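You operate a simulated robot arm through the tools that you are given. There is no shell and no other tool.

The job below is to be done with a simulated robot arm. You get a single attempt, and the scene is never put back.

## Task
Wipe both dust streaks off the top of the drawer unit.
Fine: wood block into the open box, push the box back under the peg shelf; put the sponge back. What is to be rubbed or washed off counts as gone when no trace of it is left.
Where things are to end (x, y in the base frame): open box within 90 mm of [740, -50].

It is judged by the outcome, as a careful person would: the job done as asked, and still so three seconds after it is handed in. It fails if anything else is knocked over, pushed out of place, dropped, spilled or broken.

## Robot
A 7-joint arm with a fingered hand, fixed in place. Base frame: the origin is on the floor under the middle of its stand, x ahead of it, y to its left, z up; the work surface is at about z = 788. Lengths are in mm, angles in degrees, forces in N, time in s.
With the tool pointing down near the work surface it reaches from about 280 to 700 mm from the base axis. Its first joint turns from -166.0 to 166.0 degrees. Payload 4 kg.
The tool frame sits at the grasp point between the pads (the TCP): z along the fingers, y along the line on which they close. The tips reach 26 mm beyond it. The gripper opens to 156 mm; its body begins 73 mm behind the TCP. The gripper is a hand of 4 fingers: y runs from the thumb to the fingers, the wrist lies at [0, 0, -239] in the tool frame, and closing takes about 1.5 s.
Orientation is that of the tool frame in the base frame, as [roll, pitch, yaw] about the fixed x, y, z axes, in that order (R = Rz(yaw) Ry(pitch) Rx(roll)). With the fingers straight down and closing along the base's y, the tool's x points along the base's -x, its y along +y and its z along -z.

## Interface
- The arm moves only by the tool play_rows. Its argument "steps" is a list of rows, each a list of 6 numbers: the shift along the tool's x, y, z in mm, then the turn, a rotation vector about the tool's x, y, z in degrees. In form: [[x, y, z, rx, ry, rz], ...]. A call has 1 to 20 rows; each row shifts and turns the commanded pose from where the row before left it, along the tool's axes as they then stand. "fingers" is the opening, from 0 (shut) to 1 (fully open), set as the call begins (left out, the last holds). Rows are played at 5 a second. More than 50 mm and 8.6 degrees between two rows, or a gripper value outside its range, and nothing of the call is played. A pose out of reach is approached as far as the arm can. The call stops where the force on the tool passes 40 N (or 10 N more than at its start, if that is more) or the arm is blocked; 0.2 s more then pass. Each finger travels about 72 mm/s and halts on what it meets, pressing with about 30 N; the grip force reading is that of the motor and also rises with nothing between the fingers. The clock runs only during rows and for 0.2 s after the last one: add rows that do not move to give the fingers time. The reply holds the time, the measured pose of the TCP, the force on the tool along the base axes, the opening and the grip force, in the units named above and with some noise, with the torque about the TCP (base axes, N m) and any sound that the robot's microphone picked up.
- Cameras (640 x 400 px; columns grow to the right, rows downward): "scene" is fixed at [218.8, 500.2, 1402.2]; the picture's right is [-0.82, -0.57, 0.00], its down [-0.39, 0.57, -0.72] and it looks along [0.41, -0.59, -0.69] (base axes); focal length 336 px, centre (320, 200). "wrist" rides on the gripper at [58, -58, -91] in the tool frame; the picture's right is [0.71, 0.71, 0.00], its down [-0.53, 0.53, -0.67] and it looks along [-0.47, 0.47, 0.74] (tool axes); focal length 265 px, centre (320, 200). There is no depth. A picture from a camera that has moved, and an enlarged one, comes with that camera's place and axes in the base frame and with its lens.
- camera(camera): a new picture of that camera. It takes no simulated time.
- finger_targets(finger1, finger2, finger3, thumb_bend): sets how far each is bent, from 0 (flat) to 100 (curled in); at 30 the hand is open as for a grip, at 70 the pads meet at the TCP. One left out holds its place. A second passes; each finger stops where it meets its share of the squeeze, and holds until it gets a number again. A gripper value or a shape takes the hand back. It gives what a move gives, with no picture; readings hold the bend of each and the force on the fingers (four entries, about 0 where the hand has none), thumb and palm.
- hand_shape(shape): the hand has 4 fingers and takes this shape, open, in about a second: jaw (thumb against the fingers, like two jaws); tri (thumb and two fingers); tip (a fingertip pinch); poke (one finger out to press); point (the index stretched); flat (the hand flat); cup (the hand cupped); fist (a fist). The gripper value then closes the fingers along that shape, each until it touches; the sizes above hold for jaw. It gives what a move gives, with no picture.
- zoom(camera, box): a new picture of the part [left, top, right, bottom] of that camera's present view, enlarged. It takes no simulated time.
- job_done(): hands the job in; it is judged then, once.

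Nothing tells you positions but the pictures and the camera data. Unless the task says otherwise, let go and move clear before handing in.

The tools are called after "Emit:" as a command line: name --pt "numbers of a row" for each row, then --argument value for the rest, lists and objects as JSON in quotes. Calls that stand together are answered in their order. play_rows: Moves the arm, as the interface text tells. Its arguments: {"type":"object","properties":{"steps":{"type":"array","items":{"type":"array","items":{"type":"number"}}},"fingers":{"type":"number"}},"required":["steps"]} The other tools are called the same way: hand_shape (shape) gives the hand a shape; finger_targets (finger1, finger2, finger3, thumb_bend) moves the fingers one by one; camera (camera) takes a picture; zoom (camera, box) takes an enlarged picture of a part of a camera's view; job_done () hands the job in.

At the start:

```text
time_s: 0.0
ee_pos: [426.2, 98.1, 1116.6]
tool_rot: [-180.0, 0.1, 179.8]
contact_force: [-0.3, -0.2, -1.8]
wrist_torque: [-0.01, 0.04, -0.05]
gripper_width: 155.8
finger_force: 0.0
shape: jaw
bend: [30.0, 30.0, 30.0, 30.0]
finger forces: [0.0, 0.0, 0.0, 0.1, 0.0, 0.1]
```

scene: 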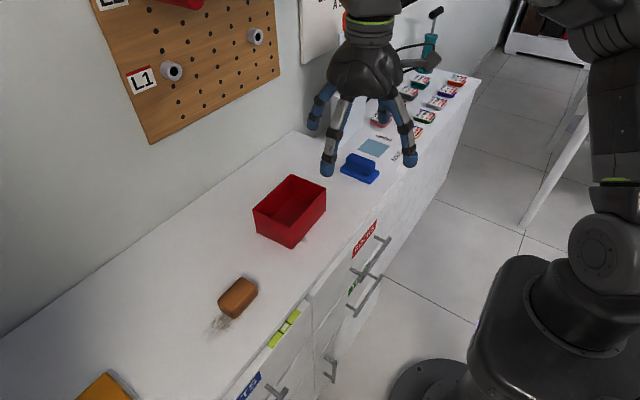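
wrist: 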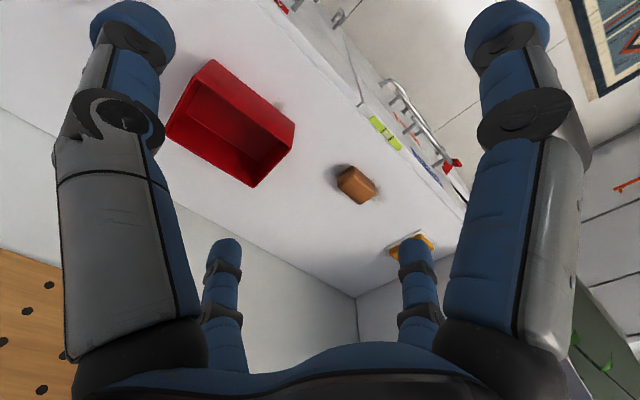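

I see a white drawer unit with a red open box, a wood-brown block sitting next to a dust streak, a blue object (perhaps the sponge) on the far side and an orange thing at the bottom left. I'll look closer before moving anything.

Emit:
zoom --camera "scene" --box '[160, 240, 360, 400]'

Emit:
zoom --camera "scene" --box '[240, 110, 420, 260]'

Emit:
zoom --camera "scene" --box '[340, 60, 480, 180]'

Emit:
zoom --camera "wrist" --box '[140, 40, 480, 280]'

Emit:
zoom --camera "scene" --box '[80, 0, 320, 150]'

```text
2.50 times, centred on (260, 320) of scene
camera zoom: at [218.8, 500.2, 1402.2], right [-0.82, -0.57, 0.0], down [-0.39, 0.57, -0.72], along [0.41, -0.59, -0.69], focal length 841 px, centre (470, -100)
```

zoom: 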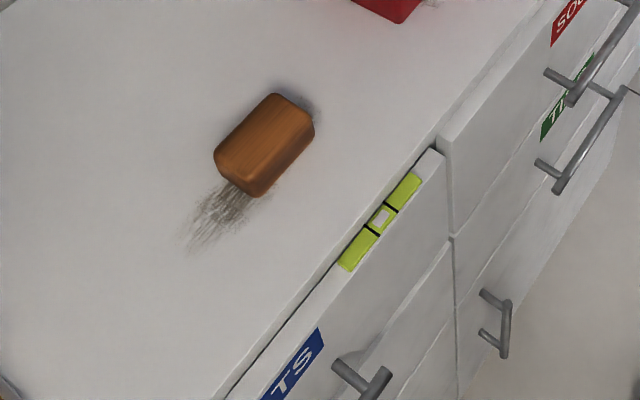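

```text
2.67 times, centred on (330, 185) of scene
camera zoom: at [218.8, 500.2, 1402.2], right [-0.82, -0.57, 0.0], down [-0.39, 0.57, -0.72], along [0.41, -0.59, -0.69], focal length 897 px, centre (293, 240)
```

zoom: 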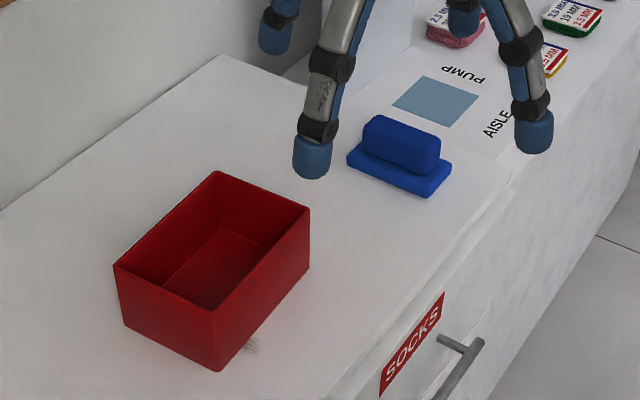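

```text
3.33 times, centred on (410, 120) of scene
camera zoom: at [218.8, 500.2, 1402.2], right [-0.82, -0.57, 0.0], down [-0.39, 0.57, -0.72], along [0.41, -0.59, -0.69], focal length 1122 px, centre (20, 467)
```

zoom: 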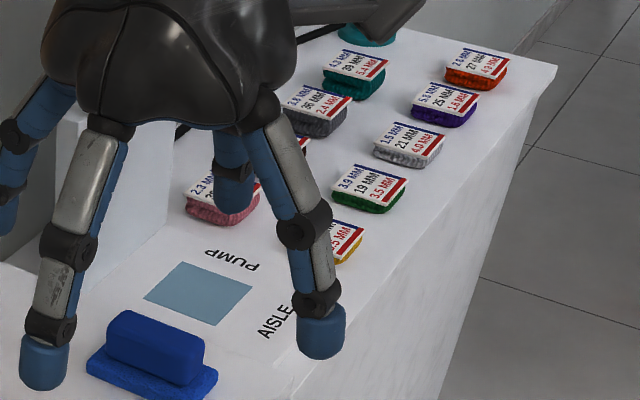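

```text
1.67 times, centred on (310, 160) of wrist
camera zoom: at [368.6, 40.0, 1210.5], right [-0.71, 0.71, 0.0], down [0.53, 0.52, 0.67], along [0.47, 0.47, -0.74], focal length 442 px, centre (337, 267)
```

zoom: 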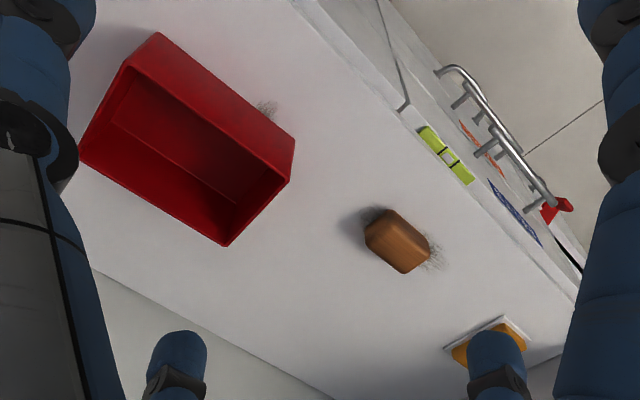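

```text
2.67 times, centred on (200, 75) of scene
camera zoom: at [218.8, 500.2, 1402.2], right [-0.82, -0.57, 0.0], down [-0.39, 0.57, -0.72], along [0.41, -0.59, -0.69], focal length 897 px, centre (640, 533)
```

zoom: 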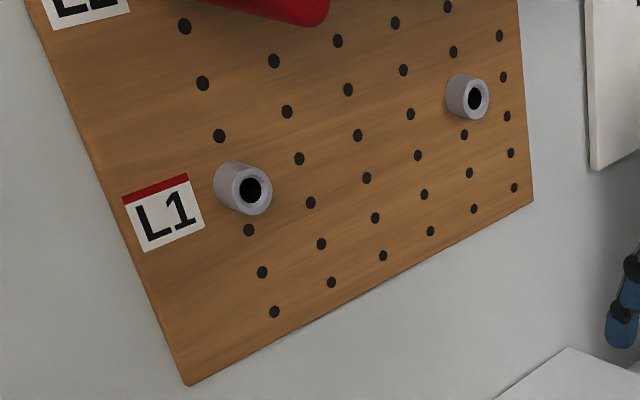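

The brown wood block is near (545, 313) with a streak beside it, and the red box is near (594, 90) with a streak showing beneath it. The blue pad with a grip is near (551, -179) and an orange thing lies near (619, 554). I'll move the hand left to see which one is the sponge.

Emit:
play_rows --pt "0 40 0 0 0 0" --pt "0 40 0 0 0 0" --pt "0 40 0 0 0 0" --pt "0 40 0 0 0 0" --pt "0 40 0 0 0 0"

Emit:
camera --camera "wrist"

Emit:
camera --camera "scene"

```text
time_s: 1.2
ee_pos: [424.7, 296.7, 1118.3]
tool_rot: [-180.0, 0.1, 179.7]
contact_force: [0.5, 0.3, 0.9]
wrist_torque: [0.01, 0.0, 0.02]
gripper_width: 155.8
finger_force: 0.1
shape: jaw
bend: [30.0, 30.0, 30.0, 30.0]
finger forces: [0.1, 0.0, 0.0, 0.0, 0.0, 0.1]
```

```text
taken
camera wrist: at [366.8, 239.6, 1210.8], right [-0.7, 0.71, 0.0], down [0.53, 0.52, 0.67], along [0.48, 0.47, -0.74], focal length 265 px, centre (320, 200)
```

wrist: 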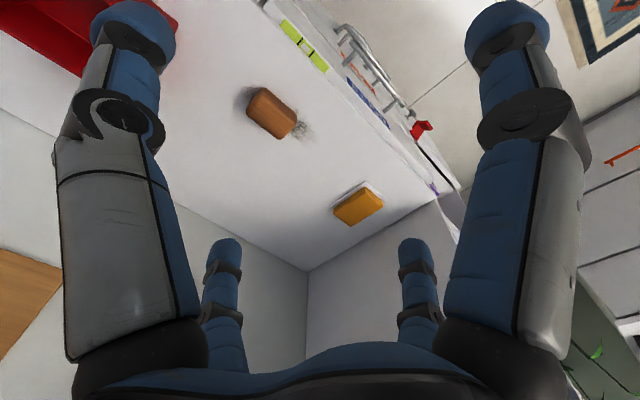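

```text
taken
```

scene: 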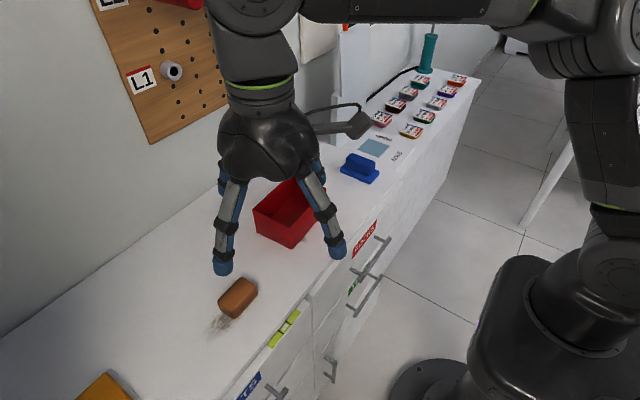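

Emit:
zoom --camera "wrist" --box '[220, 60, 420, 240]'

Emit:
zoom --camera "scene" --box '[320, 60, 480, 200]'

Emit:
zoom --camera "scene" --box '[60, 300, 220, 400]'

```text
2.22 times, centred on (320, 150) of wrist
camera zoom: at [366.8, 239.6, 1210.8], right [-0.7, 0.71, 0.0], down [0.53, 0.52, 0.67], along [0.48, 0.47, -0.74], focal length 590 px, centre (320, 311)
```

zoom: 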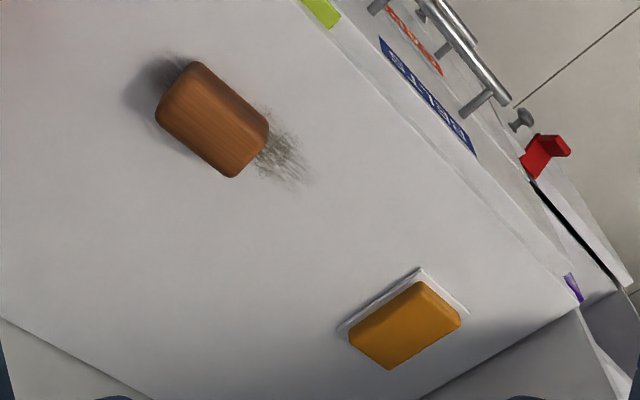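

```text
2.86 times, centred on (400, 130) of scene
camera zoom: at [218.8, 500.2, 1402.2], right [-0.82, -0.57, 0.0], down [-0.39, 0.57, -0.72], along [0.41, -0.59, -0.69], focal length 961 px, centre (91, 400)
```

zoom: 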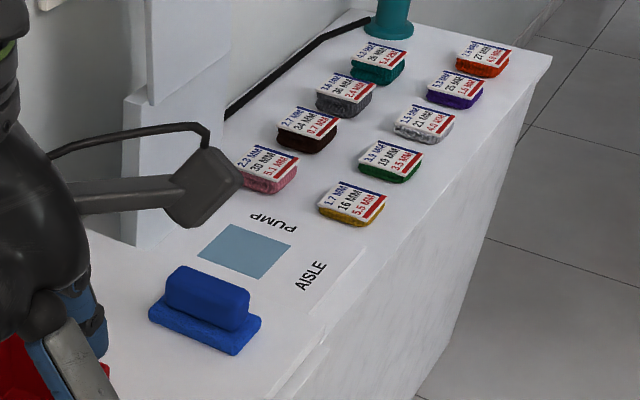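

```text
4.00 times, centred on (140, 350) of scene
camera zoom: at [218.8, 500.2, 1402.2], right [-0.82, -0.57, 0.0], down [-0.39, 0.57, -0.72], along [0.41, -0.59, -0.69], focal length 1346 px, centre (1040, -400)
```

zoom: 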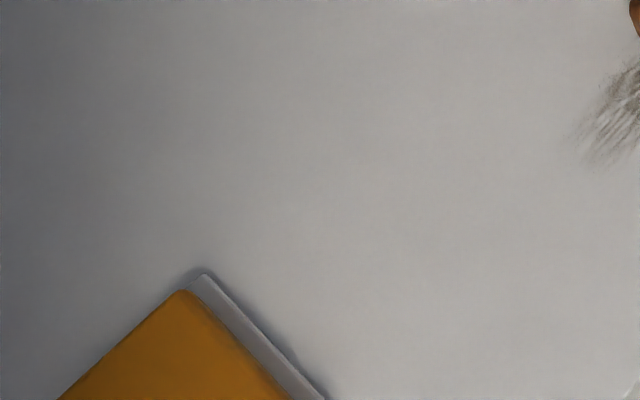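

The brown piece is wood-grained and the orange piece sits on a small white tray at about (588, 570). I'll move closer to the orange piece to check what it is made of.

Emit:
play_rows --pt "-9 33 32 0 0 0" --pt "-9 33 32 0 0 0" --pt "-9 33 32 0 0 0" --pt "-9 33 32 0 0 0" --pt "-9 33 32 0 0 0"

Emit:
camera --camera "wrist"

Emit:
zoom --camera "wrist" --box '[220, 100, 420, 280]'

Emit:
zoom --camera "scene" --box '[240, 110, 420, 260]'

```text
time_s: 2.4
ee_pos: [471.4, 462.0, 955.6]
tool_rot: [180.0, 0.1, 179.8]
contact_force: [1.1, 0.0, 0.3]
wrist_torque: [-0.02, -0.03, -0.01]
gripper_width: 156.0
finger_force: 0.0
shape: jaw
bend: [30.0, 30.0, 30.0, 30.0]
finger forces: [0.0, 0.1, 0.0, 0.0, 0.1, 0.0]
```

```text
taken
camera wrist: at [414.0, 402.7, 1048.6], right [-0.7, 0.71, 0.0], down [0.53, 0.52, 0.67], along [0.48, 0.47, -0.74], focal length 265 px, centre (320, 200)
```

wrist: 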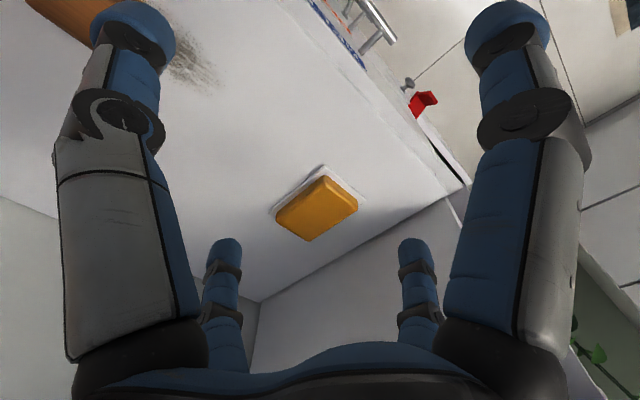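

```text
2.22 times, centred on (320, 190) of wrist
camera zoom: at [414.0, 402.7, 1048.6], right [-0.7, 0.71, 0.0], down [0.53, 0.52, 0.67], along [0.48, 0.47, -0.74], focal length 590 px, centre (320, 222)
```

zoom: 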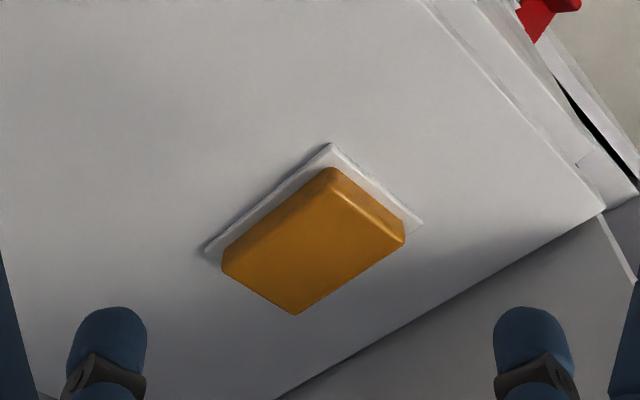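

```text
2.67 times, centred on (330, 185) of scene
camera zoom: at [218.8, 500.2, 1402.2], right [-0.82, -0.57, 0.0], down [-0.39, 0.57, -0.72], along [0.41, -0.59, -0.69], focal length 897 px, centre (293, 240)
```

zoom: 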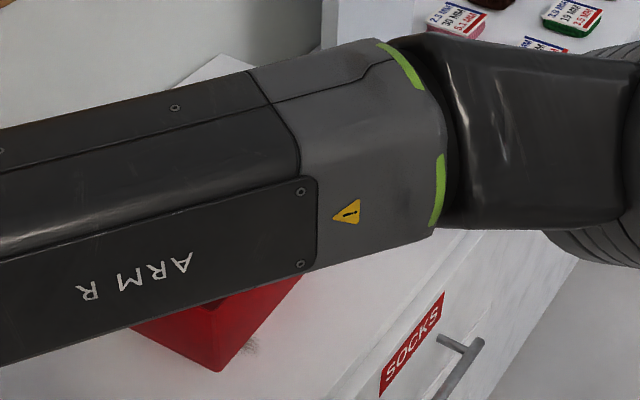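

The orange block is smooth and sits on a white tray, so it looks like a sponge on its dish. I'll take close zooms of it and of the streak beside the wood block.

Emit:
zoom --camera "wrist" --box '[265, 155, 375, 245]'

Emit:
zoom --camera "wrist" --box '[140, 0, 300, 100]'

```text
4.44 times, centred on (320, 200) of wrist
camera zoom: at [414.0, 402.7, 1048.6], right [-0.7, 0.71, 0.0], down [0.53, 0.52, 0.67], along [0.48, 0.47, -0.74], focal length 1180 px, centre (320, 200)
```

zoom: 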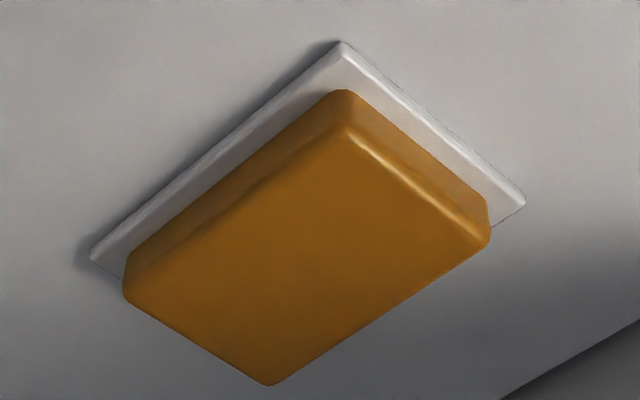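

```text
4.00 times, centred on (220, 50) of wrist
camera zoom: at [414.0, 402.7, 1048.6], right [-0.7, 0.71, 0.0], down [0.53, 0.52, 0.67], along [0.48, 0.47, -0.74], focal length 1062 px, centre (720, 800)
```

zoom: 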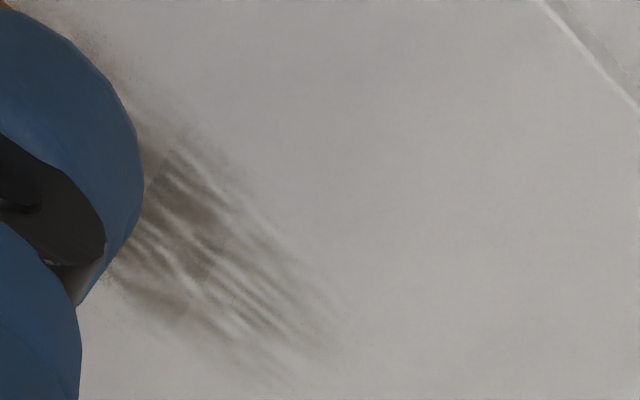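

The orange block on the tray has its centre near (592, 570) and is about 90 × 62 × 20 mm. Before choosing, I'll rise and go to the other side to look closely at the blue item and the box.

Emit:
play_rows --pt "4 -20 -40 0 0 0" --pt "4 -40 -40 0 0 0" --pt "4 -45 -40 0 0 0" --pt "4 -45 -20 0 0 0" --pt "0 -45 0 0 0 0" --pt "0 -45 0 0 0 0" --pt "0 -45 0 0 0 0" --pt "0 -45 0 0 0 0" --pt "0 -45 0 0 0 0" --pt "0 -45 0 0 0 0" --pt "0 -45 0 0 0 0" --pt "0 -45 0 0 0 0" --pt "0 -45 0 0 0 0" --pt "0 -45 0 0 0 0" --pt "0 -45 0 0 0 0" --pt "0 -45 0 0 0 0" --pt "0 -45 20 0 0 0" --pt "0 -7 40 0 0 0" --pt "0 0 40 0 0 0" --pt "0 0 0 0 0 0"

Emit:
camera --camera "wrist"

Emit:
camera --camera "scene"

```text
refused: row 2 steps farther than a row can; nothing moved
```

```text
taken
camera wrist: at [414.0, 402.7, 1048.6], right [-0.7, 0.71, 0.0], down [0.53, 0.52, 0.67], along [0.48, 0.47, -0.74], focal length 265 px, centre (320, 200)
```

wrist: 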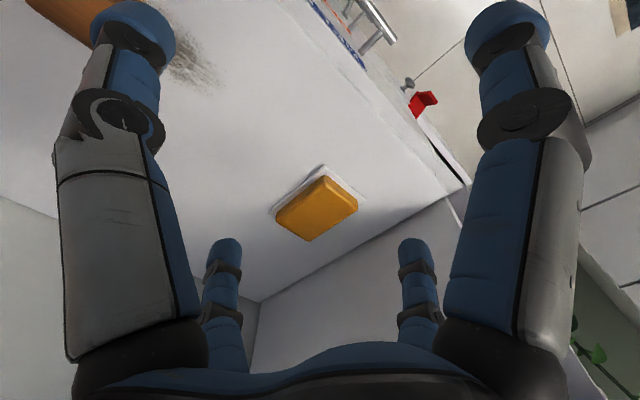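

```text
taken
```

scene: 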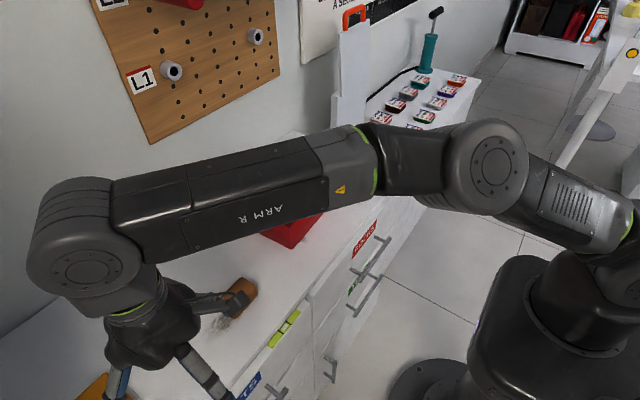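

The last call was refused because one row was too long, so nothing moved. I'll repeat it with shorter rows: up first, then across to the right side.

Emit:
play_rows --pt "4 -20 -40 0 0 0" --pt "4 -28 -38 0 0 0" --pt "4 -28 -38 0 0 0" --pt "4 -40 -24 0 0 0" --pt "0 -45 0 0 0 0" --pt "0 -45 0 0 0 0" --pt "0 -45 0 0 0 0" --pt "0 -45 0 0 0 0" --pt "0 -45 0 0 0 0" --pt "0 -45 0 0 0 0" --pt "0 -45 0 0 0 0" --pt "0 -45 0 0 0 0" --pt "0 -45 0 0 0 0" --pt "0 -45 0 0 0 0" --pt "0 -45 0 0 0 0" --pt "0 -45 0 0 0 0" --pt "0 -44 20 0 0 0" --pt "0 -30 35 0 0 0" --pt "0 -10 40 0 0 0" --pt "0 0 40 0 0 0"

Emit:
camera --camera "wrist"

Emit:
camera --camera "scene"

```text
time_s: 6.6
ee_pos: [453.5, -273.2, 962.1]
tool_rot: [-180.0, 0.2, 179.9]
contact_force: [-0.2, -0.1, -0.1]
wrist_torque: [-0.03, 0.01, 0.02]
gripper_width: 155.8
finger_force: 0.0
shape: jaw
bend: [30.0, 30.0, 30.0, 30.0]
finger forces: [0.0, 0.1, 0.1, 0.1, 0.0, 0.0]
```

```text
taken
camera wrist: at [395.9, -332.2, 1055.3], right [-0.71, 0.71, 0.0], down [0.53, 0.52, 0.67], along [0.47, 0.47, -0.74], focal length 265 px, centre (320, 200)
```

wrist: 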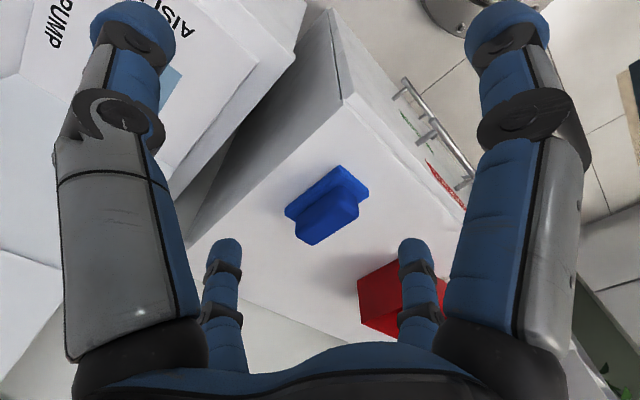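

```text
taken
```

scene: 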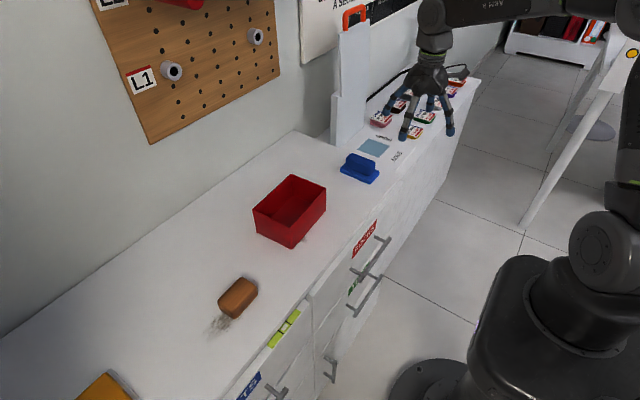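

Emit:
zoom --camera "wrist" --box '[270, 150, 390, 250]'

Emit:
zoom --camera "scene" --box '[240, 110, 420, 260]'

Emit:
zoom --camera "scene" --box '[325, 135, 405, 195]'

Emit:
zoom --camera "scene" --box '[240, 160, 340, 260]'

```text
4.00 times, centred on (330, 200) of wrist
camera zoom: at [395.9, -332.2, 1055.3], right [-0.71, 0.71, 0.0], down [0.53, 0.52, 0.67], along [0.47, 0.47, -0.74], focal length 1062 px, centre (280, 200)
```

zoom: 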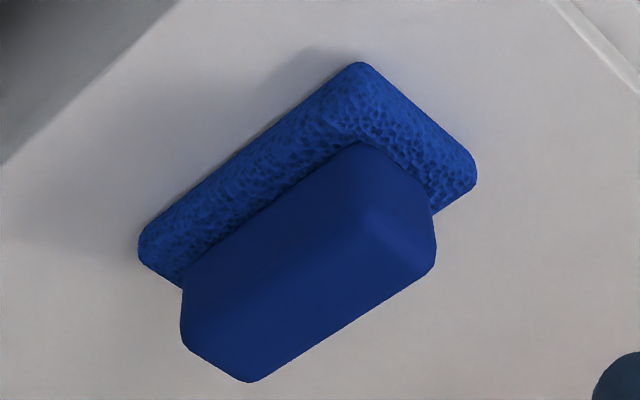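

```text
2.67 times, centred on (330, 185) of scene
camera zoom: at [218.8, 500.2, 1402.2], right [-0.82, -0.57, 0.0], down [-0.39, 0.57, -0.72], along [0.41, -0.59, -0.69], focal length 897 px, centre (293, 240)
```

zoom: 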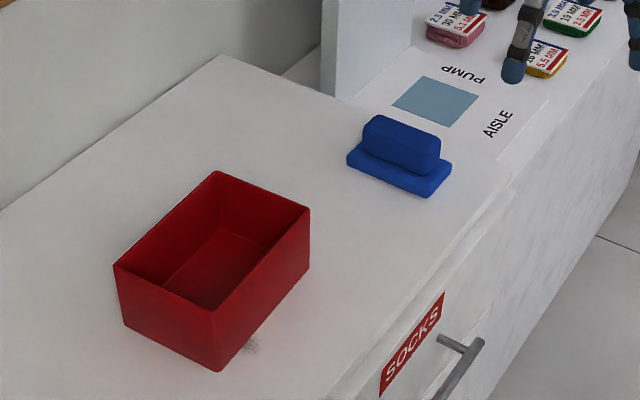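

```text
6.67 times, centred on (365, 165) of scene
camera zoom: at [218.8, 500.2, 1402.2], right [-0.82, -0.57, 0.0], down [-0.39, 0.57, -0.72], along [0.41, -0.59, -0.69], focal length 2243 px, centre (20, 433)
```

zoom: 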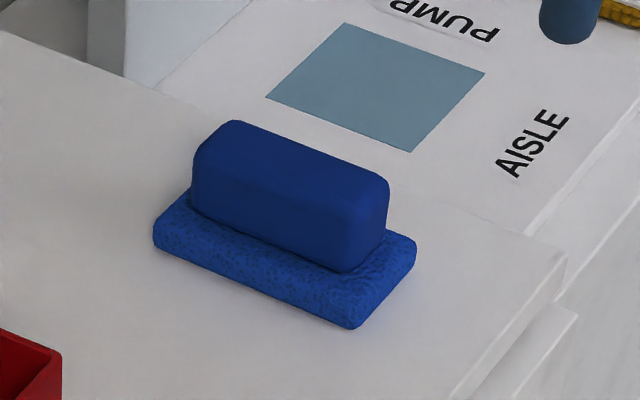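

```text
4.00 times, centred on (290, 210) of scene
camera zoom: at [218.8, 500.2, 1402.2], right [-0.82, -0.57, 0.0], down [-0.39, 0.57, -0.72], along [0.41, -0.59, -0.69], focal length 1346 px, centre (440, 160)
```

zoom: 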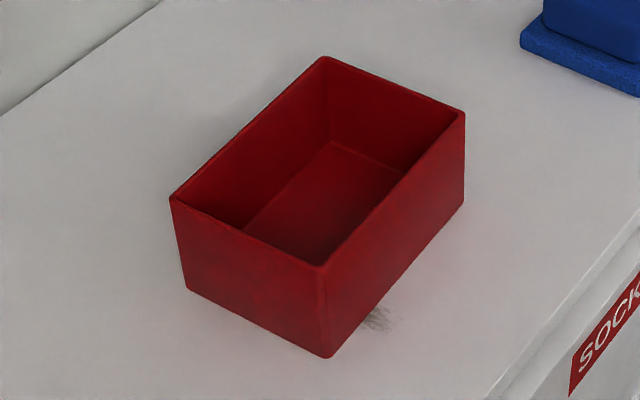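

On close view the blue item has a porous foam base under a grip, so it is the sponge, standing at about (555, -157) with its long side along x. The red box is about 100 × 150 mm, centred near (595, 77) with its rim near z = 866. Next I'll back off and test how the fingers close in free air.

Emit:
play_rows --pt "0 0 -40 0 0 0" --pt "0 20 -40 0 0 0" --pt "0 40 -25 0 0 0" --pt "0 45 0 0 0 0" --pt "0 45 0 0 0 0" --pt "0 45 0 0 0 0" --pt "0 45 0 0 0 0" --pt "0 45 0 0 0 0" --pt "0 45 0 0 0 0" --pt "0 45 0 0 0 0" --pt "0 45 0 0 0 0" --pt "0 45 0 0 0 0" --pt "0 45 0 0 0 0" --pt "0 30 0 0 0 0"

Emit:
finger_targets --finger1 50

Emit:
camera --camera "wrist"

Emit:
camera --camera "scene"

```text
time_s: 9.6
ee_pos: [454.6, 266.3, 1067.6]
tool_rot: [179.9, 0.1, 179.8]
contact_force: [0.2, 0.4, -0.4]
wrist_torque: [0.0, -0.01, 0.01]
gripper_width: 155.9
finger_force: 0.2
shape: jaw
bend: [30.0, 30.0, 30.0, 30.0]
finger forces: [0.0, 0.0, 0.0, 0.1, 0.0, 0.0]
```

```text
time_s: 10.6
ee_pos: [454.9, 265.1, 1066.3]
tool_rot: [179.9, 0.1, 179.9]
contact_force: [0.4, -0.5, 0.0]
wrist_torque: [0.01, 0.01, 0.0]
gripper_width: 83.1
finger_force: 0.1
shape: fingers
bend: [50.0, 30.0, 30.0, 30.0]
finger forces: [0.1, 0.1, 0.0, 0.0, 0.0, 0.1]
```

```text
taken
camera wrist: at [397.0, 207.3, 1159.8], right [-0.71, 0.71, 0.0], down [0.53, 0.52, 0.67], along [0.47, 0.47, -0.74], focal length 265 px, centre (320, 200)
```

wrist: 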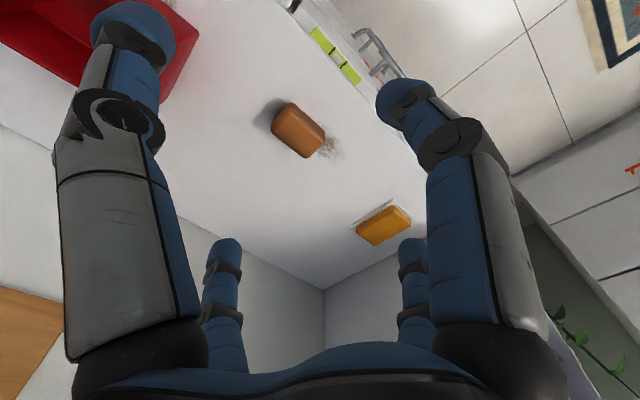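

```text
taken
```

scene: 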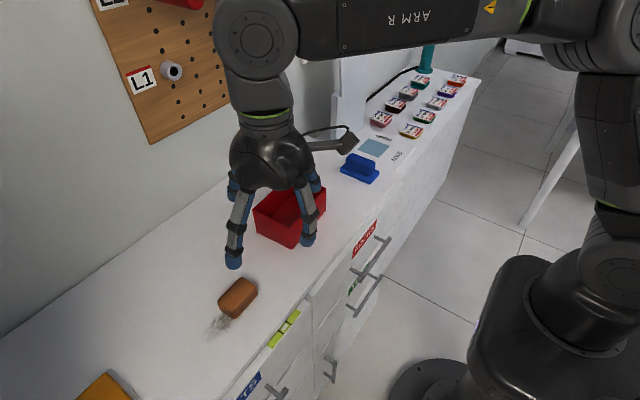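

finger1 is the digit on the tool's +x side, so the four digits form a cross. I'll check which one finger2 is.

Emit:
finger_targets --finger1 10 --finger2 55

Emit:
camera --camera "wrist"

Emit:
zoom --camera "scene" --box '[200, 90, 360, 290]'

```text
time_s: 11.6
ee_pos: [454.6, 265.2, 1066.7]
tool_rot: [-180.0, 0.0, 179.9]
contact_force: [0.1, 0.2, 0.2]
wrist_torque: [0.0, -0.01, -0.02]
gripper_width: 124.3
finger_force: 0.1
shape: fingers
bend: [10.0, 55.0, 30.0, 30.0]
finger forces: [0.0, 0.0, 0.0, 0.1, 0.0, 0.0]
```

```text
taken
camera wrist: at [397.0, 207.3, 1159.8], right [-0.71, 0.71, 0.0], down [0.53, 0.52, 0.67], along [0.47, 0.47, -0.74], focal length 265 px, centre (320, 200)
```

wrist: 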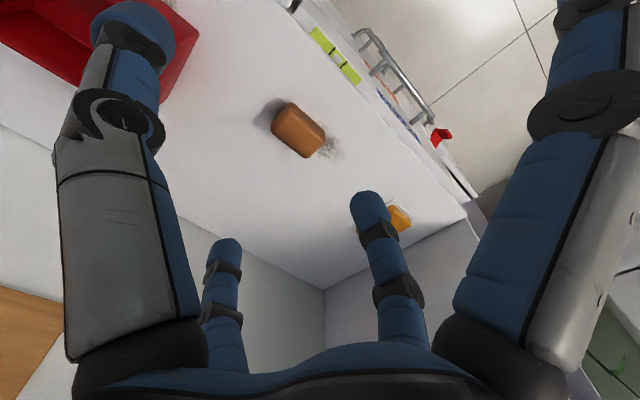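

```text
2.00 times, centred on (280, 190) of scene
camera zoom: at [218.8, 500.2, 1402.2], right [-0.82, -0.57, 0.0], down [-0.39, 0.57, -0.72], along [0.41, -0.59, -0.69], focal length 673 px, centre (400, 220)
```

zoom: 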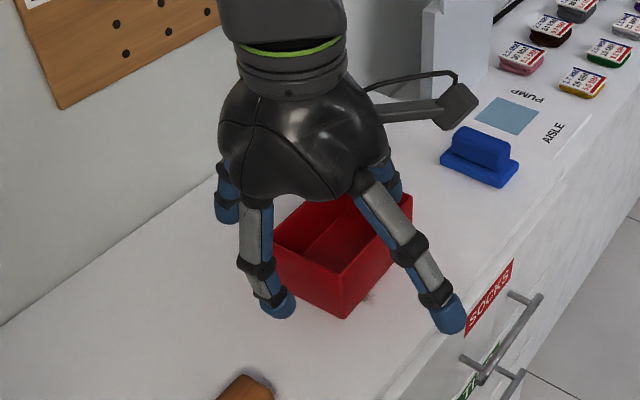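

finger2 closes from +y, finger3 from base +x, finger1 from base -x and the thumb from -y. Next I'll open them again and take a sharp look at the block, to centre the hand over it.

Emit:
finger_targets --finger1 15 --finger2 36 --finger3 15 --thumb_bend 36

Emit:
zoom --camera "wrist" --box '[240, 80, 360, 180]'

Emit:
camera --camera "wrist"

```text
time_s: 12.6
ee_pos: [455.2, 265.0, 1065.7]
tool_rot: [-180.0, 0.1, 179.9]
contact_force: [-0.7, 0.2, -0.1]
wrist_torque: [-0.02, -0.04, 0.03]
gripper_width: 114.0
finger_force: 0.1
shape: fingers
bend: [15.0, 36.0, 15.0, 36.0]
finger forces: [0.0, 0.0, 0.0, 0.0, 0.0, 0.0]
```

```text
4.00 times, centred on (300, 130) of wrist
camera zoom: at [397.0, 207.3, 1159.8], right [-0.71, 0.71, 0.0], down [0.53, 0.52, 0.67], along [0.47, 0.47, -0.74], focal length 1062 px, centre (400, 480)
```

zoom: 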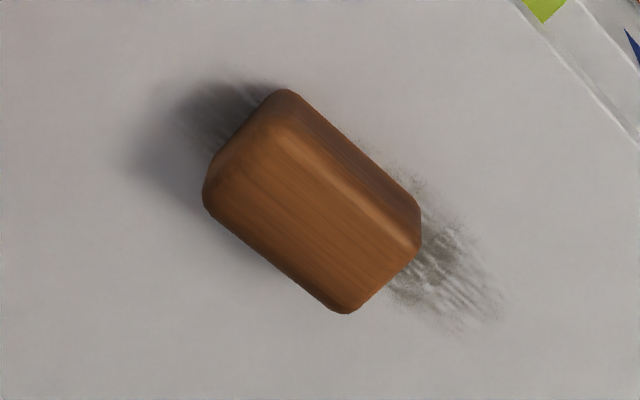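

```text
taken
camera wrist: at [397.0, 207.3, 1159.8], right [-0.71, 0.71, 0.0], down [0.53, 0.52, 0.67], along [0.47, 0.47, -0.74], focal length 265 px, centre (320, 200)
```

wrist: 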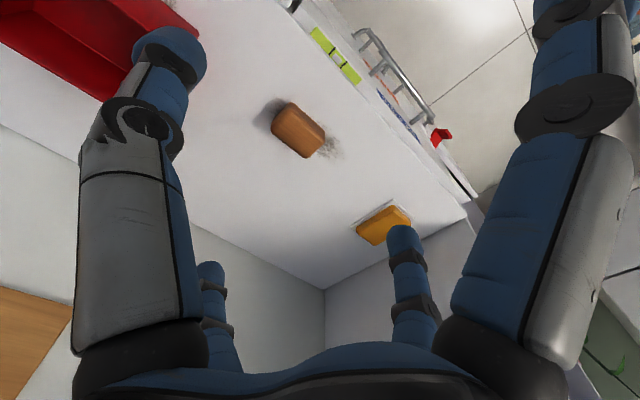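

The block spans about x 530–573 and y 283–351, so its centre is near (551, 316). I'll move above it at z ≈ 900 and check the alignment.

Emit:
play_rows --pt "-24 13 40 0 0 0" --pt "-24 13 40 0 0 0" --pt "-24 13 40 0 0 0" --pt "-24 12 40 0 0 0" --pt "0 0 0 0 0 0"

Emit:
camera --camera "wrist"

Emit:
zoom --camera "scene" --box '[140, 180, 340, 360]'

```text
time_s: 13.8
ee_pos: [551.3, 313.7, 908.1]
tool_rot: [180.0, 0.1, 179.9]
contact_force: [0.5, -0.4, -1.3]
wrist_torque: [0.03, -0.02, 0.05]
gripper_width: 113.8
finger_force: 0.0
shape: fingers
bend: [15.0, 36.0, 15.0, 36.0]
finger forces: [0.0, 0.0, 0.0, 0.0, 0.1, 0.0]
```

```text
taken
camera wrist: at [493.8, 256.0, 1000.9], right [-0.71, 0.71, 0.0], down [0.53, 0.52, 0.67], along [0.47, 0.47, -0.74], focal length 265 px, centre (320, 200)
```

wrist: 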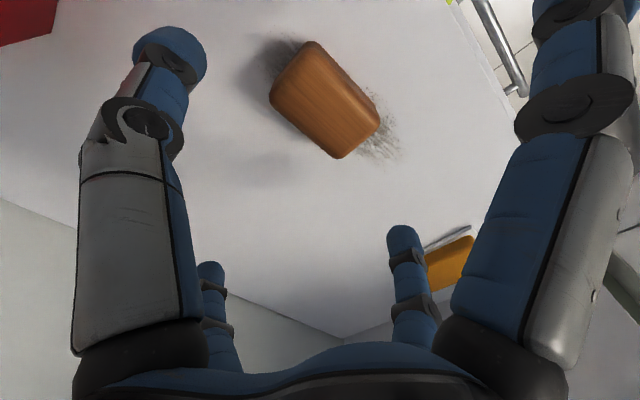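

```text
2.22 times, centred on (240, 270) of scene
camera zoom: at [218.8, 500.2, 1402.2], right [-0.82, -0.57, 0.0], down [-0.39, 0.57, -0.72], along [0.41, -0.59, -0.69], focal length 748 px, centre (498, 44)
```

zoom: 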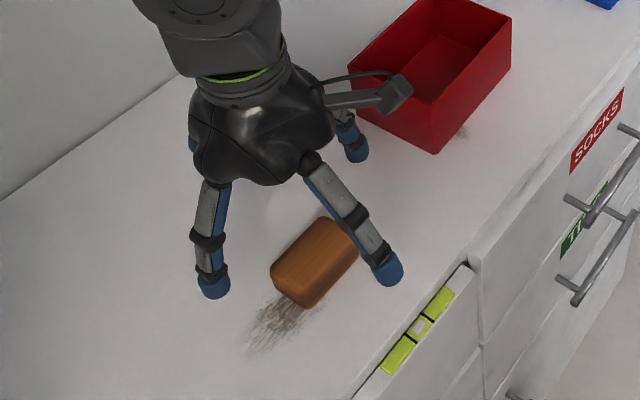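

The block centre is confirmed near (547, 315) and the hand is nicely placed around it. I'll lower to about z = 848 and look again.

Emit:
play_rows --pt "2 0 20 0 0 0" --pt "2 1 20 0 0 0" --pt "0 0 20 0 0 0" --pt "0 0 0 0 0 0"

Emit:
camera --camera "wrist"

Emit:
zoom --camera "scene" --box '[140, 180, 340, 360]'

```text
time_s: 14.8
ee_pos: [547.7, 316.9, 847.3]
tool_rot: [-180.0, -0.1, 179.9]
contact_force: [-0.1, -0.3, 0.2]
wrist_torque: [-0.02, -0.01, 0.0]
gripper_width: 114.1
finger_force: 0.0
shape: fingers
bend: [15.0, 36.0, 15.0, 36.0]
finger forces: [0.1, 0.0, 0.1, 0.1, 0.0, 0.0]
```

```text
taken
camera wrist: at [489.8, 257.4, 941.0], right [-0.71, 0.71, 0.0], down [0.53, 0.52, 0.67], along [0.47, 0.47, -0.74], focal length 265 px, centre (320, 200)
```

wrist: 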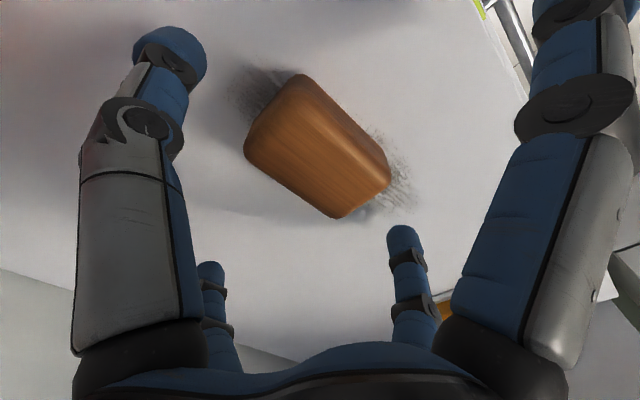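

```text
2.22 times, centred on (240, 270) of scene
camera zoom: at [218.8, 500.2, 1402.2], right [-0.82, -0.57, 0.0], down [-0.39, 0.57, -0.72], along [0.41, -0.59, -0.69], focal length 748 px, centre (498, 44)
```

zoom: 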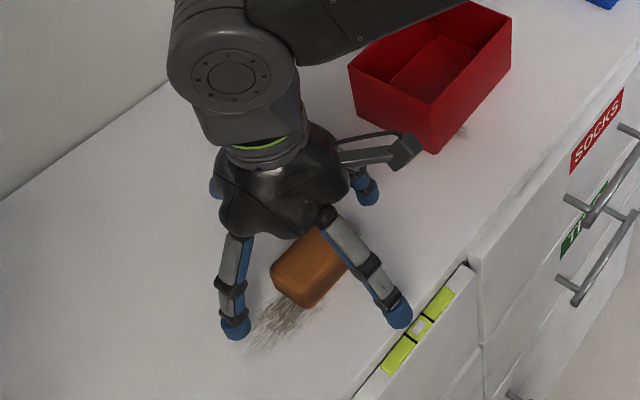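

The hand is centred around the block, and dust shows on both sides of it along y. I'll go down a little more and pinch with thumb and finger2.

Emit:
play_rows --pt "0 0 8 0 0 0" --pt "0 -1 7 0 0 0" --pt "0 0 0 0 0 0"

Emit:
finger_targets --finger2 50 --thumb_bend 50

Emit:
camera --camera "wrist"

Emit:
zoom --camera "scene" --box '[140, 180, 340, 360]'

```text
time_s: 15.6
ee_pos: [547.6, 315.3, 832.2]
tool_rot: [-180.0, 0.1, 179.8]
contact_force: [0.2, -0.6, 0.4]
wrist_torque: [-0.03, -0.01, 0.0]
gripper_width: 113.8
finger_force: 0.0
shape: fingers
bend: [15.0, 36.0, 15.0, 36.0]
finger forces: [0.0, 0.0, 0.0, 0.0, 0.0, 0.0]
```

```text
time_s: 16.6
ee_pos: [547.8, 314.4, 834.3]
tool_rot: [179.9, 0.1, 179.7]
contact_force: [1.6, -0.1, 16.2]
wrist_torque: [-0.12, -0.01, 0.05]
gripper_width: 101.8
finger_force: 7.2
shape: fingers
bend: [15.0, 49.0, 15.0, 49.0]
finger forces: [0.1, 6.2, 0.0, 0.0, 8.2, 0.0]
```

```text
taken
camera wrist: at [490.6, 256.5, 927.2], right [-0.71, 0.71, 0.0], down [0.53, 0.52, 0.67], along [0.48, 0.47, -0.74], focal length 265 px, centre (320, 200)
```

wrist: 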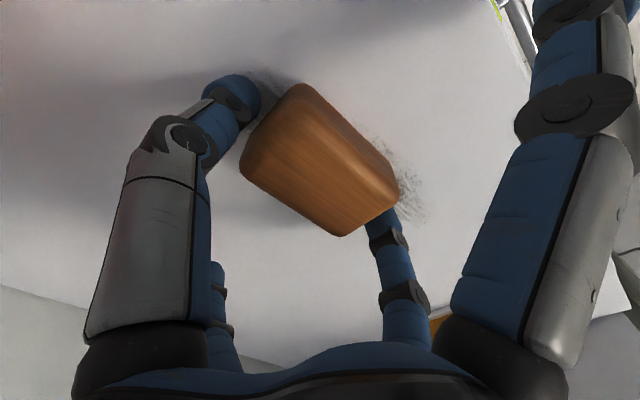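

```text
2.22 times, centred on (240, 270) of scene
camera zoom: at [218.8, 500.2, 1402.2], right [-0.82, -0.57, 0.0], down [-0.39, 0.57, -0.72], along [0.41, -0.59, -0.69], focal length 748 px, centre (498, 44)
```

zoom: 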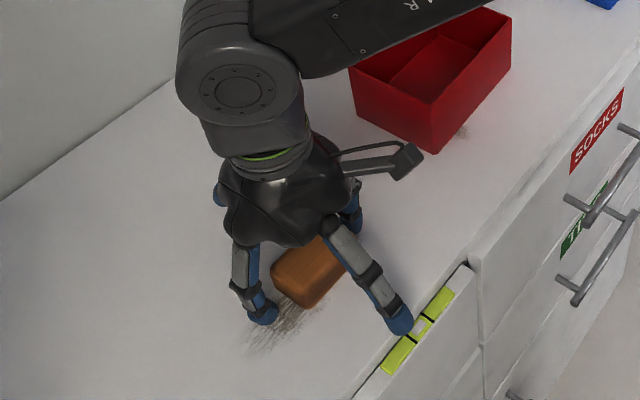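

The upward force of 16 N means the fingertips are pressing on the surface. I'll raise by 6 mm, then close further.

Emit:
play_rows --pt "0 0 -4 0 0 0" --pt "0 0 -4 0 0 0" --pt "0 0 0 0 0 0"

Emit:
finger_targets --finger2 60 --thumb_bend 60

Emit:
camera --camera "wrist"

```text
time_s: 17.4
ee_pos: [548.2, 314.7, 842.3]
tool_rot: [180.0, 0.0, 179.9]
contact_force: [-0.7, 0.2, -0.5]
wrist_torque: [0.02, 0.03, 0.03]
gripper_width: 100.7
finger_force: 0.1
shape: fingers
bend: [15.0, 50.0, 15.0, 50.0]
finger forces: [0.0, 0.0, 0.0, 0.0, 0.1, 0.0]
```

```text
time_s: 18.4
ee_pos: [548.5, 314.8, 841.5]
tool_rot: [180.0, 0.1, 179.8]
contact_force: [-0.6, -0.9, 0.0]
wrist_torque: [0.01, 0.03, -0.01]
gripper_width: 97.7
finger_force: 7.5
shape: fingers
bend: [15.0, 53.0, 15.0, 55.0]
finger forces: [0.0, 7.1, 0.0, 0.1, 7.4, 0.0]
```

```text
taken
camera wrist: at [490.5, 256.5, 934.4], right [-0.71, 0.71, 0.0], down [0.53, 0.52, 0.67], along [0.47, 0.47, -0.74], focal length 265 px, centre (320, 200)
```

wrist: 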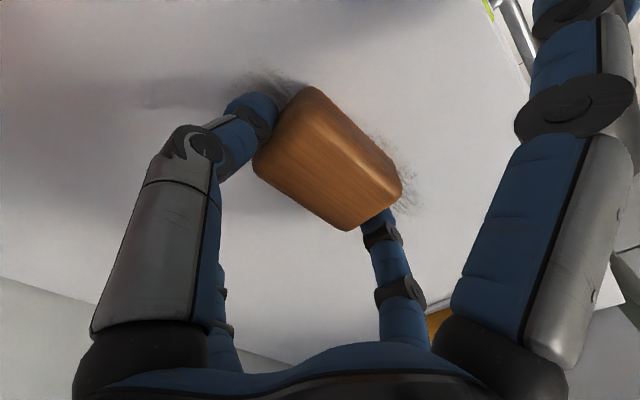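

Thumb and finger2 now hold the block at about 7 N each. I'll lift it a short way and check the hold.

Emit:
play_rows --pt "0 0 -10 0 0 0" --pt "0 0 -10 0 0 0" --pt "0 0 -15 0 0 0" --pt "0 0 0 0 0 0"

Emit:
camera --camera "wrist"

Emit:
zoom --camera "scene" --box '[140, 180, 340, 360]'

```text
time_s: 19.4
ee_pos: [547.8, 314.5, 876.4]
tool_rot: [-180.0, 0.2, 179.8]
contact_force: [0.0, 0.1, 0.2]
wrist_torque: [0.0, 0.0, -0.01]
gripper_width: 97.4
finger_force: 7.3
shape: fingers
bend: [15.0, 53.0, 15.0, 55.0]
finger forces: [0.0, 7.1, 0.1, 0.0, 7.2, 0.0]
```

```text
taken
camera wrist: at [490.8, 256.5, 970.0], right [-0.71, 0.71, 0.0], down [0.53, 0.52, 0.67], along [0.47, 0.47, -0.74], focal length 265 px, centre (320, 200)
```

wrist: 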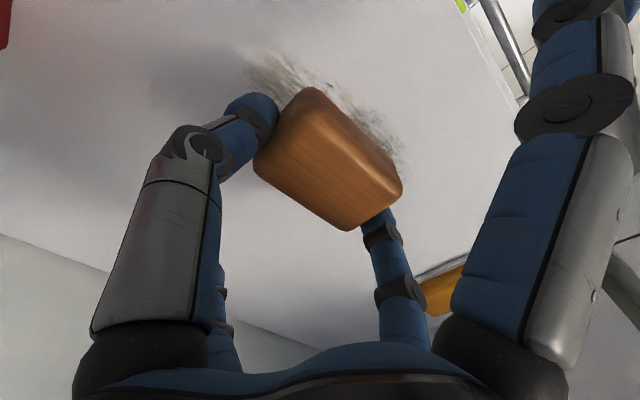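

```text
2.22 times, centred on (240, 270) of scene
camera zoom: at [218.8, 500.2, 1402.2], right [-0.82, -0.57, 0.0], down [-0.39, 0.57, -0.72], along [0.41, -0.59, -0.69], focal length 748 px, centre (498, 44)
```

zoom: 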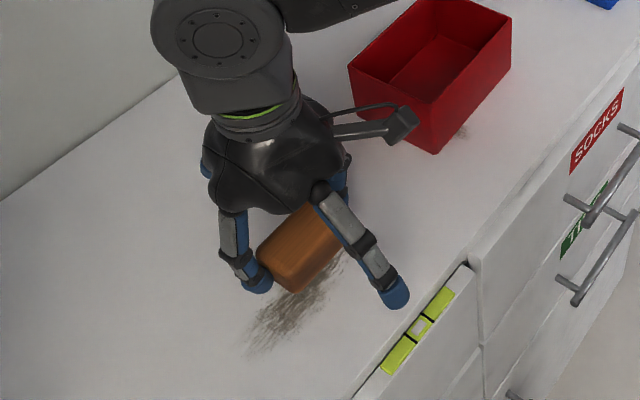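

The block is held firmly. I'll lift it to z ≈ 985 and carry it over the box at about (598, 82).

Emit:
play_rows --pt "0 0 -36 0 0 0" --pt "0 0 -36 0 0 0" --pt "0 0 -36 0 0 0" --pt "-6 -29 0 0 0 0" --pt "-6 -29 0 0 0 0" --pt "-6 -29 0 0 0 0" --pt "-6 -29 0 0 0 0" --pt "-6 -29 0 0 0 0" --pt "-6 -29 0 0 0 0" --pt "-6 -29 0 0 0 0" --pt "-8 -29 0 0 0 0" --pt "0 0 0 0 0 0"

Emit:
camera --camera "wrist"

Emit:
camera --camera "scene"

Emit:
zoom --camera "scene" --box '[200, 100, 380, 260]'

```text
time_s: 22.0
ee_pos: [600.0, 81.9, 983.3]
tool_rot: [-179.9, 0.1, 180.0]
contact_force: [-0.3, -0.4, -0.5]
wrist_torque: [-0.01, -0.01, 0.02]
gripper_width: 97.2
finger_force: 6.7
shape: fingers
bend: [15.0, 53.0, 15.0, 55.0]
finger forces: [0.1, 7.2, 0.0, 0.0, 7.2, 0.0]
```

```text
taken
camera wrist: at [541.6, 24.0, 1076.6], right [-0.71, 0.71, 0.0], down [0.53, 0.52, 0.67], along [0.47, 0.47, -0.74], focal length 265 px, centre (320, 200)
```

wrist: 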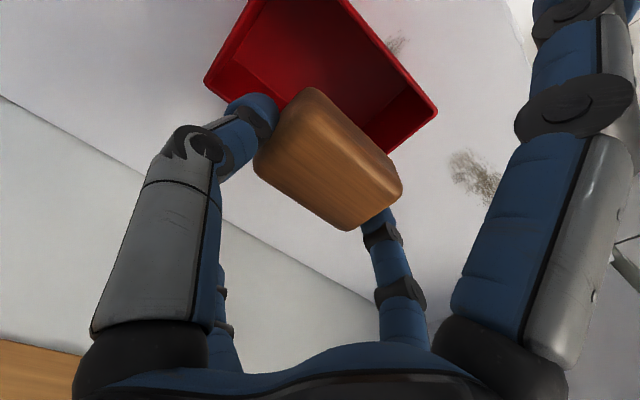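

```text
taken
```

scene: 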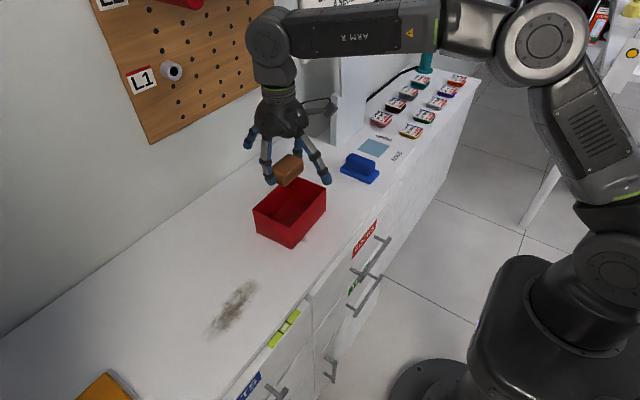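

```text
2.50 times, centred on (290, 180) of scene
camera zoom: at [218.8, 500.2, 1402.2], right [-0.82, -0.57, 0.0], down [-0.39, 0.57, -0.72], along [0.41, -0.59, -0.69], focal length 841 px, centre (395, 250)
```

zoom: 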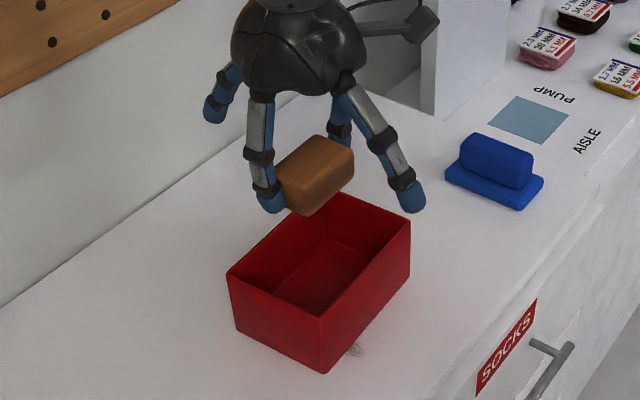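

The box rim centre comes out at about (595, 83), turned by roughly 3°. I'll shift 5 mm and lower the block partway into the box.

Emit:
play_rows --pt "5 1 0 0 0 -3" --pt "0 0 20 0 0 0" --pt "0 0 20 0 0 0" --pt "0 0 15 0 0 0" --pt "0 0 0 0 0 0"

Emit:
camera --camera "wrist"

Emit:
zoom --camera "scene" --box '[200, 100, 380, 260]'

```text
time_s: 23.2
ee_pos: [591.5, 83.5, 927.4]
tool_rot: [180.0, 0.1, -177.1]
contact_force: [-0.2, 0.5, -1.5]
wrist_torque: [0.04, 0.0, 0.02]
gripper_width: 97.3
finger_force: 7.1
shape: fingers
bend: [15.0, 53.0, 15.0, 55.0]
finger forces: [0.0, 7.1, 0.1, 0.0, 7.3, 0.0]
```

```text
taken
camera wrist: at [538.0, 22.3, 1020.9], right [-0.74, 0.67, 0.0], down [0.5, 0.55, 0.67], along [0.45, 0.5, -0.74], focal length 265 px, centre (320, 200)
```

wrist: 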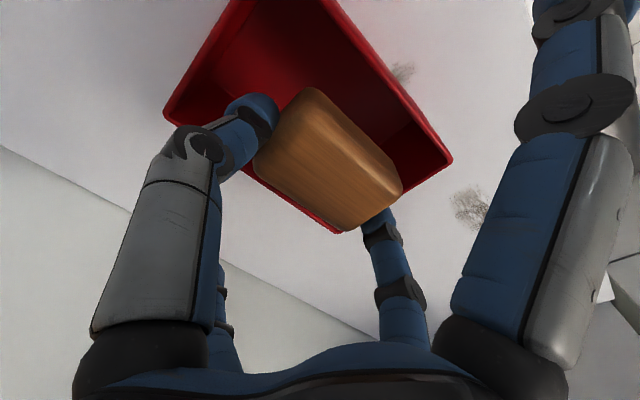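

```text
2.50 times, centred on (290, 180) of scene
camera zoom: at [218.8, 500.2, 1402.2], right [-0.82, -0.57, 0.0], down [-0.39, 0.57, -0.72], along [0.41, -0.59, -0.69], focal length 841 px, centre (395, 250)
```

zoom: 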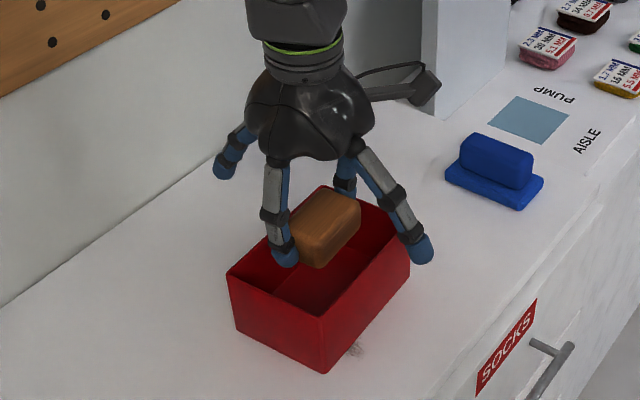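

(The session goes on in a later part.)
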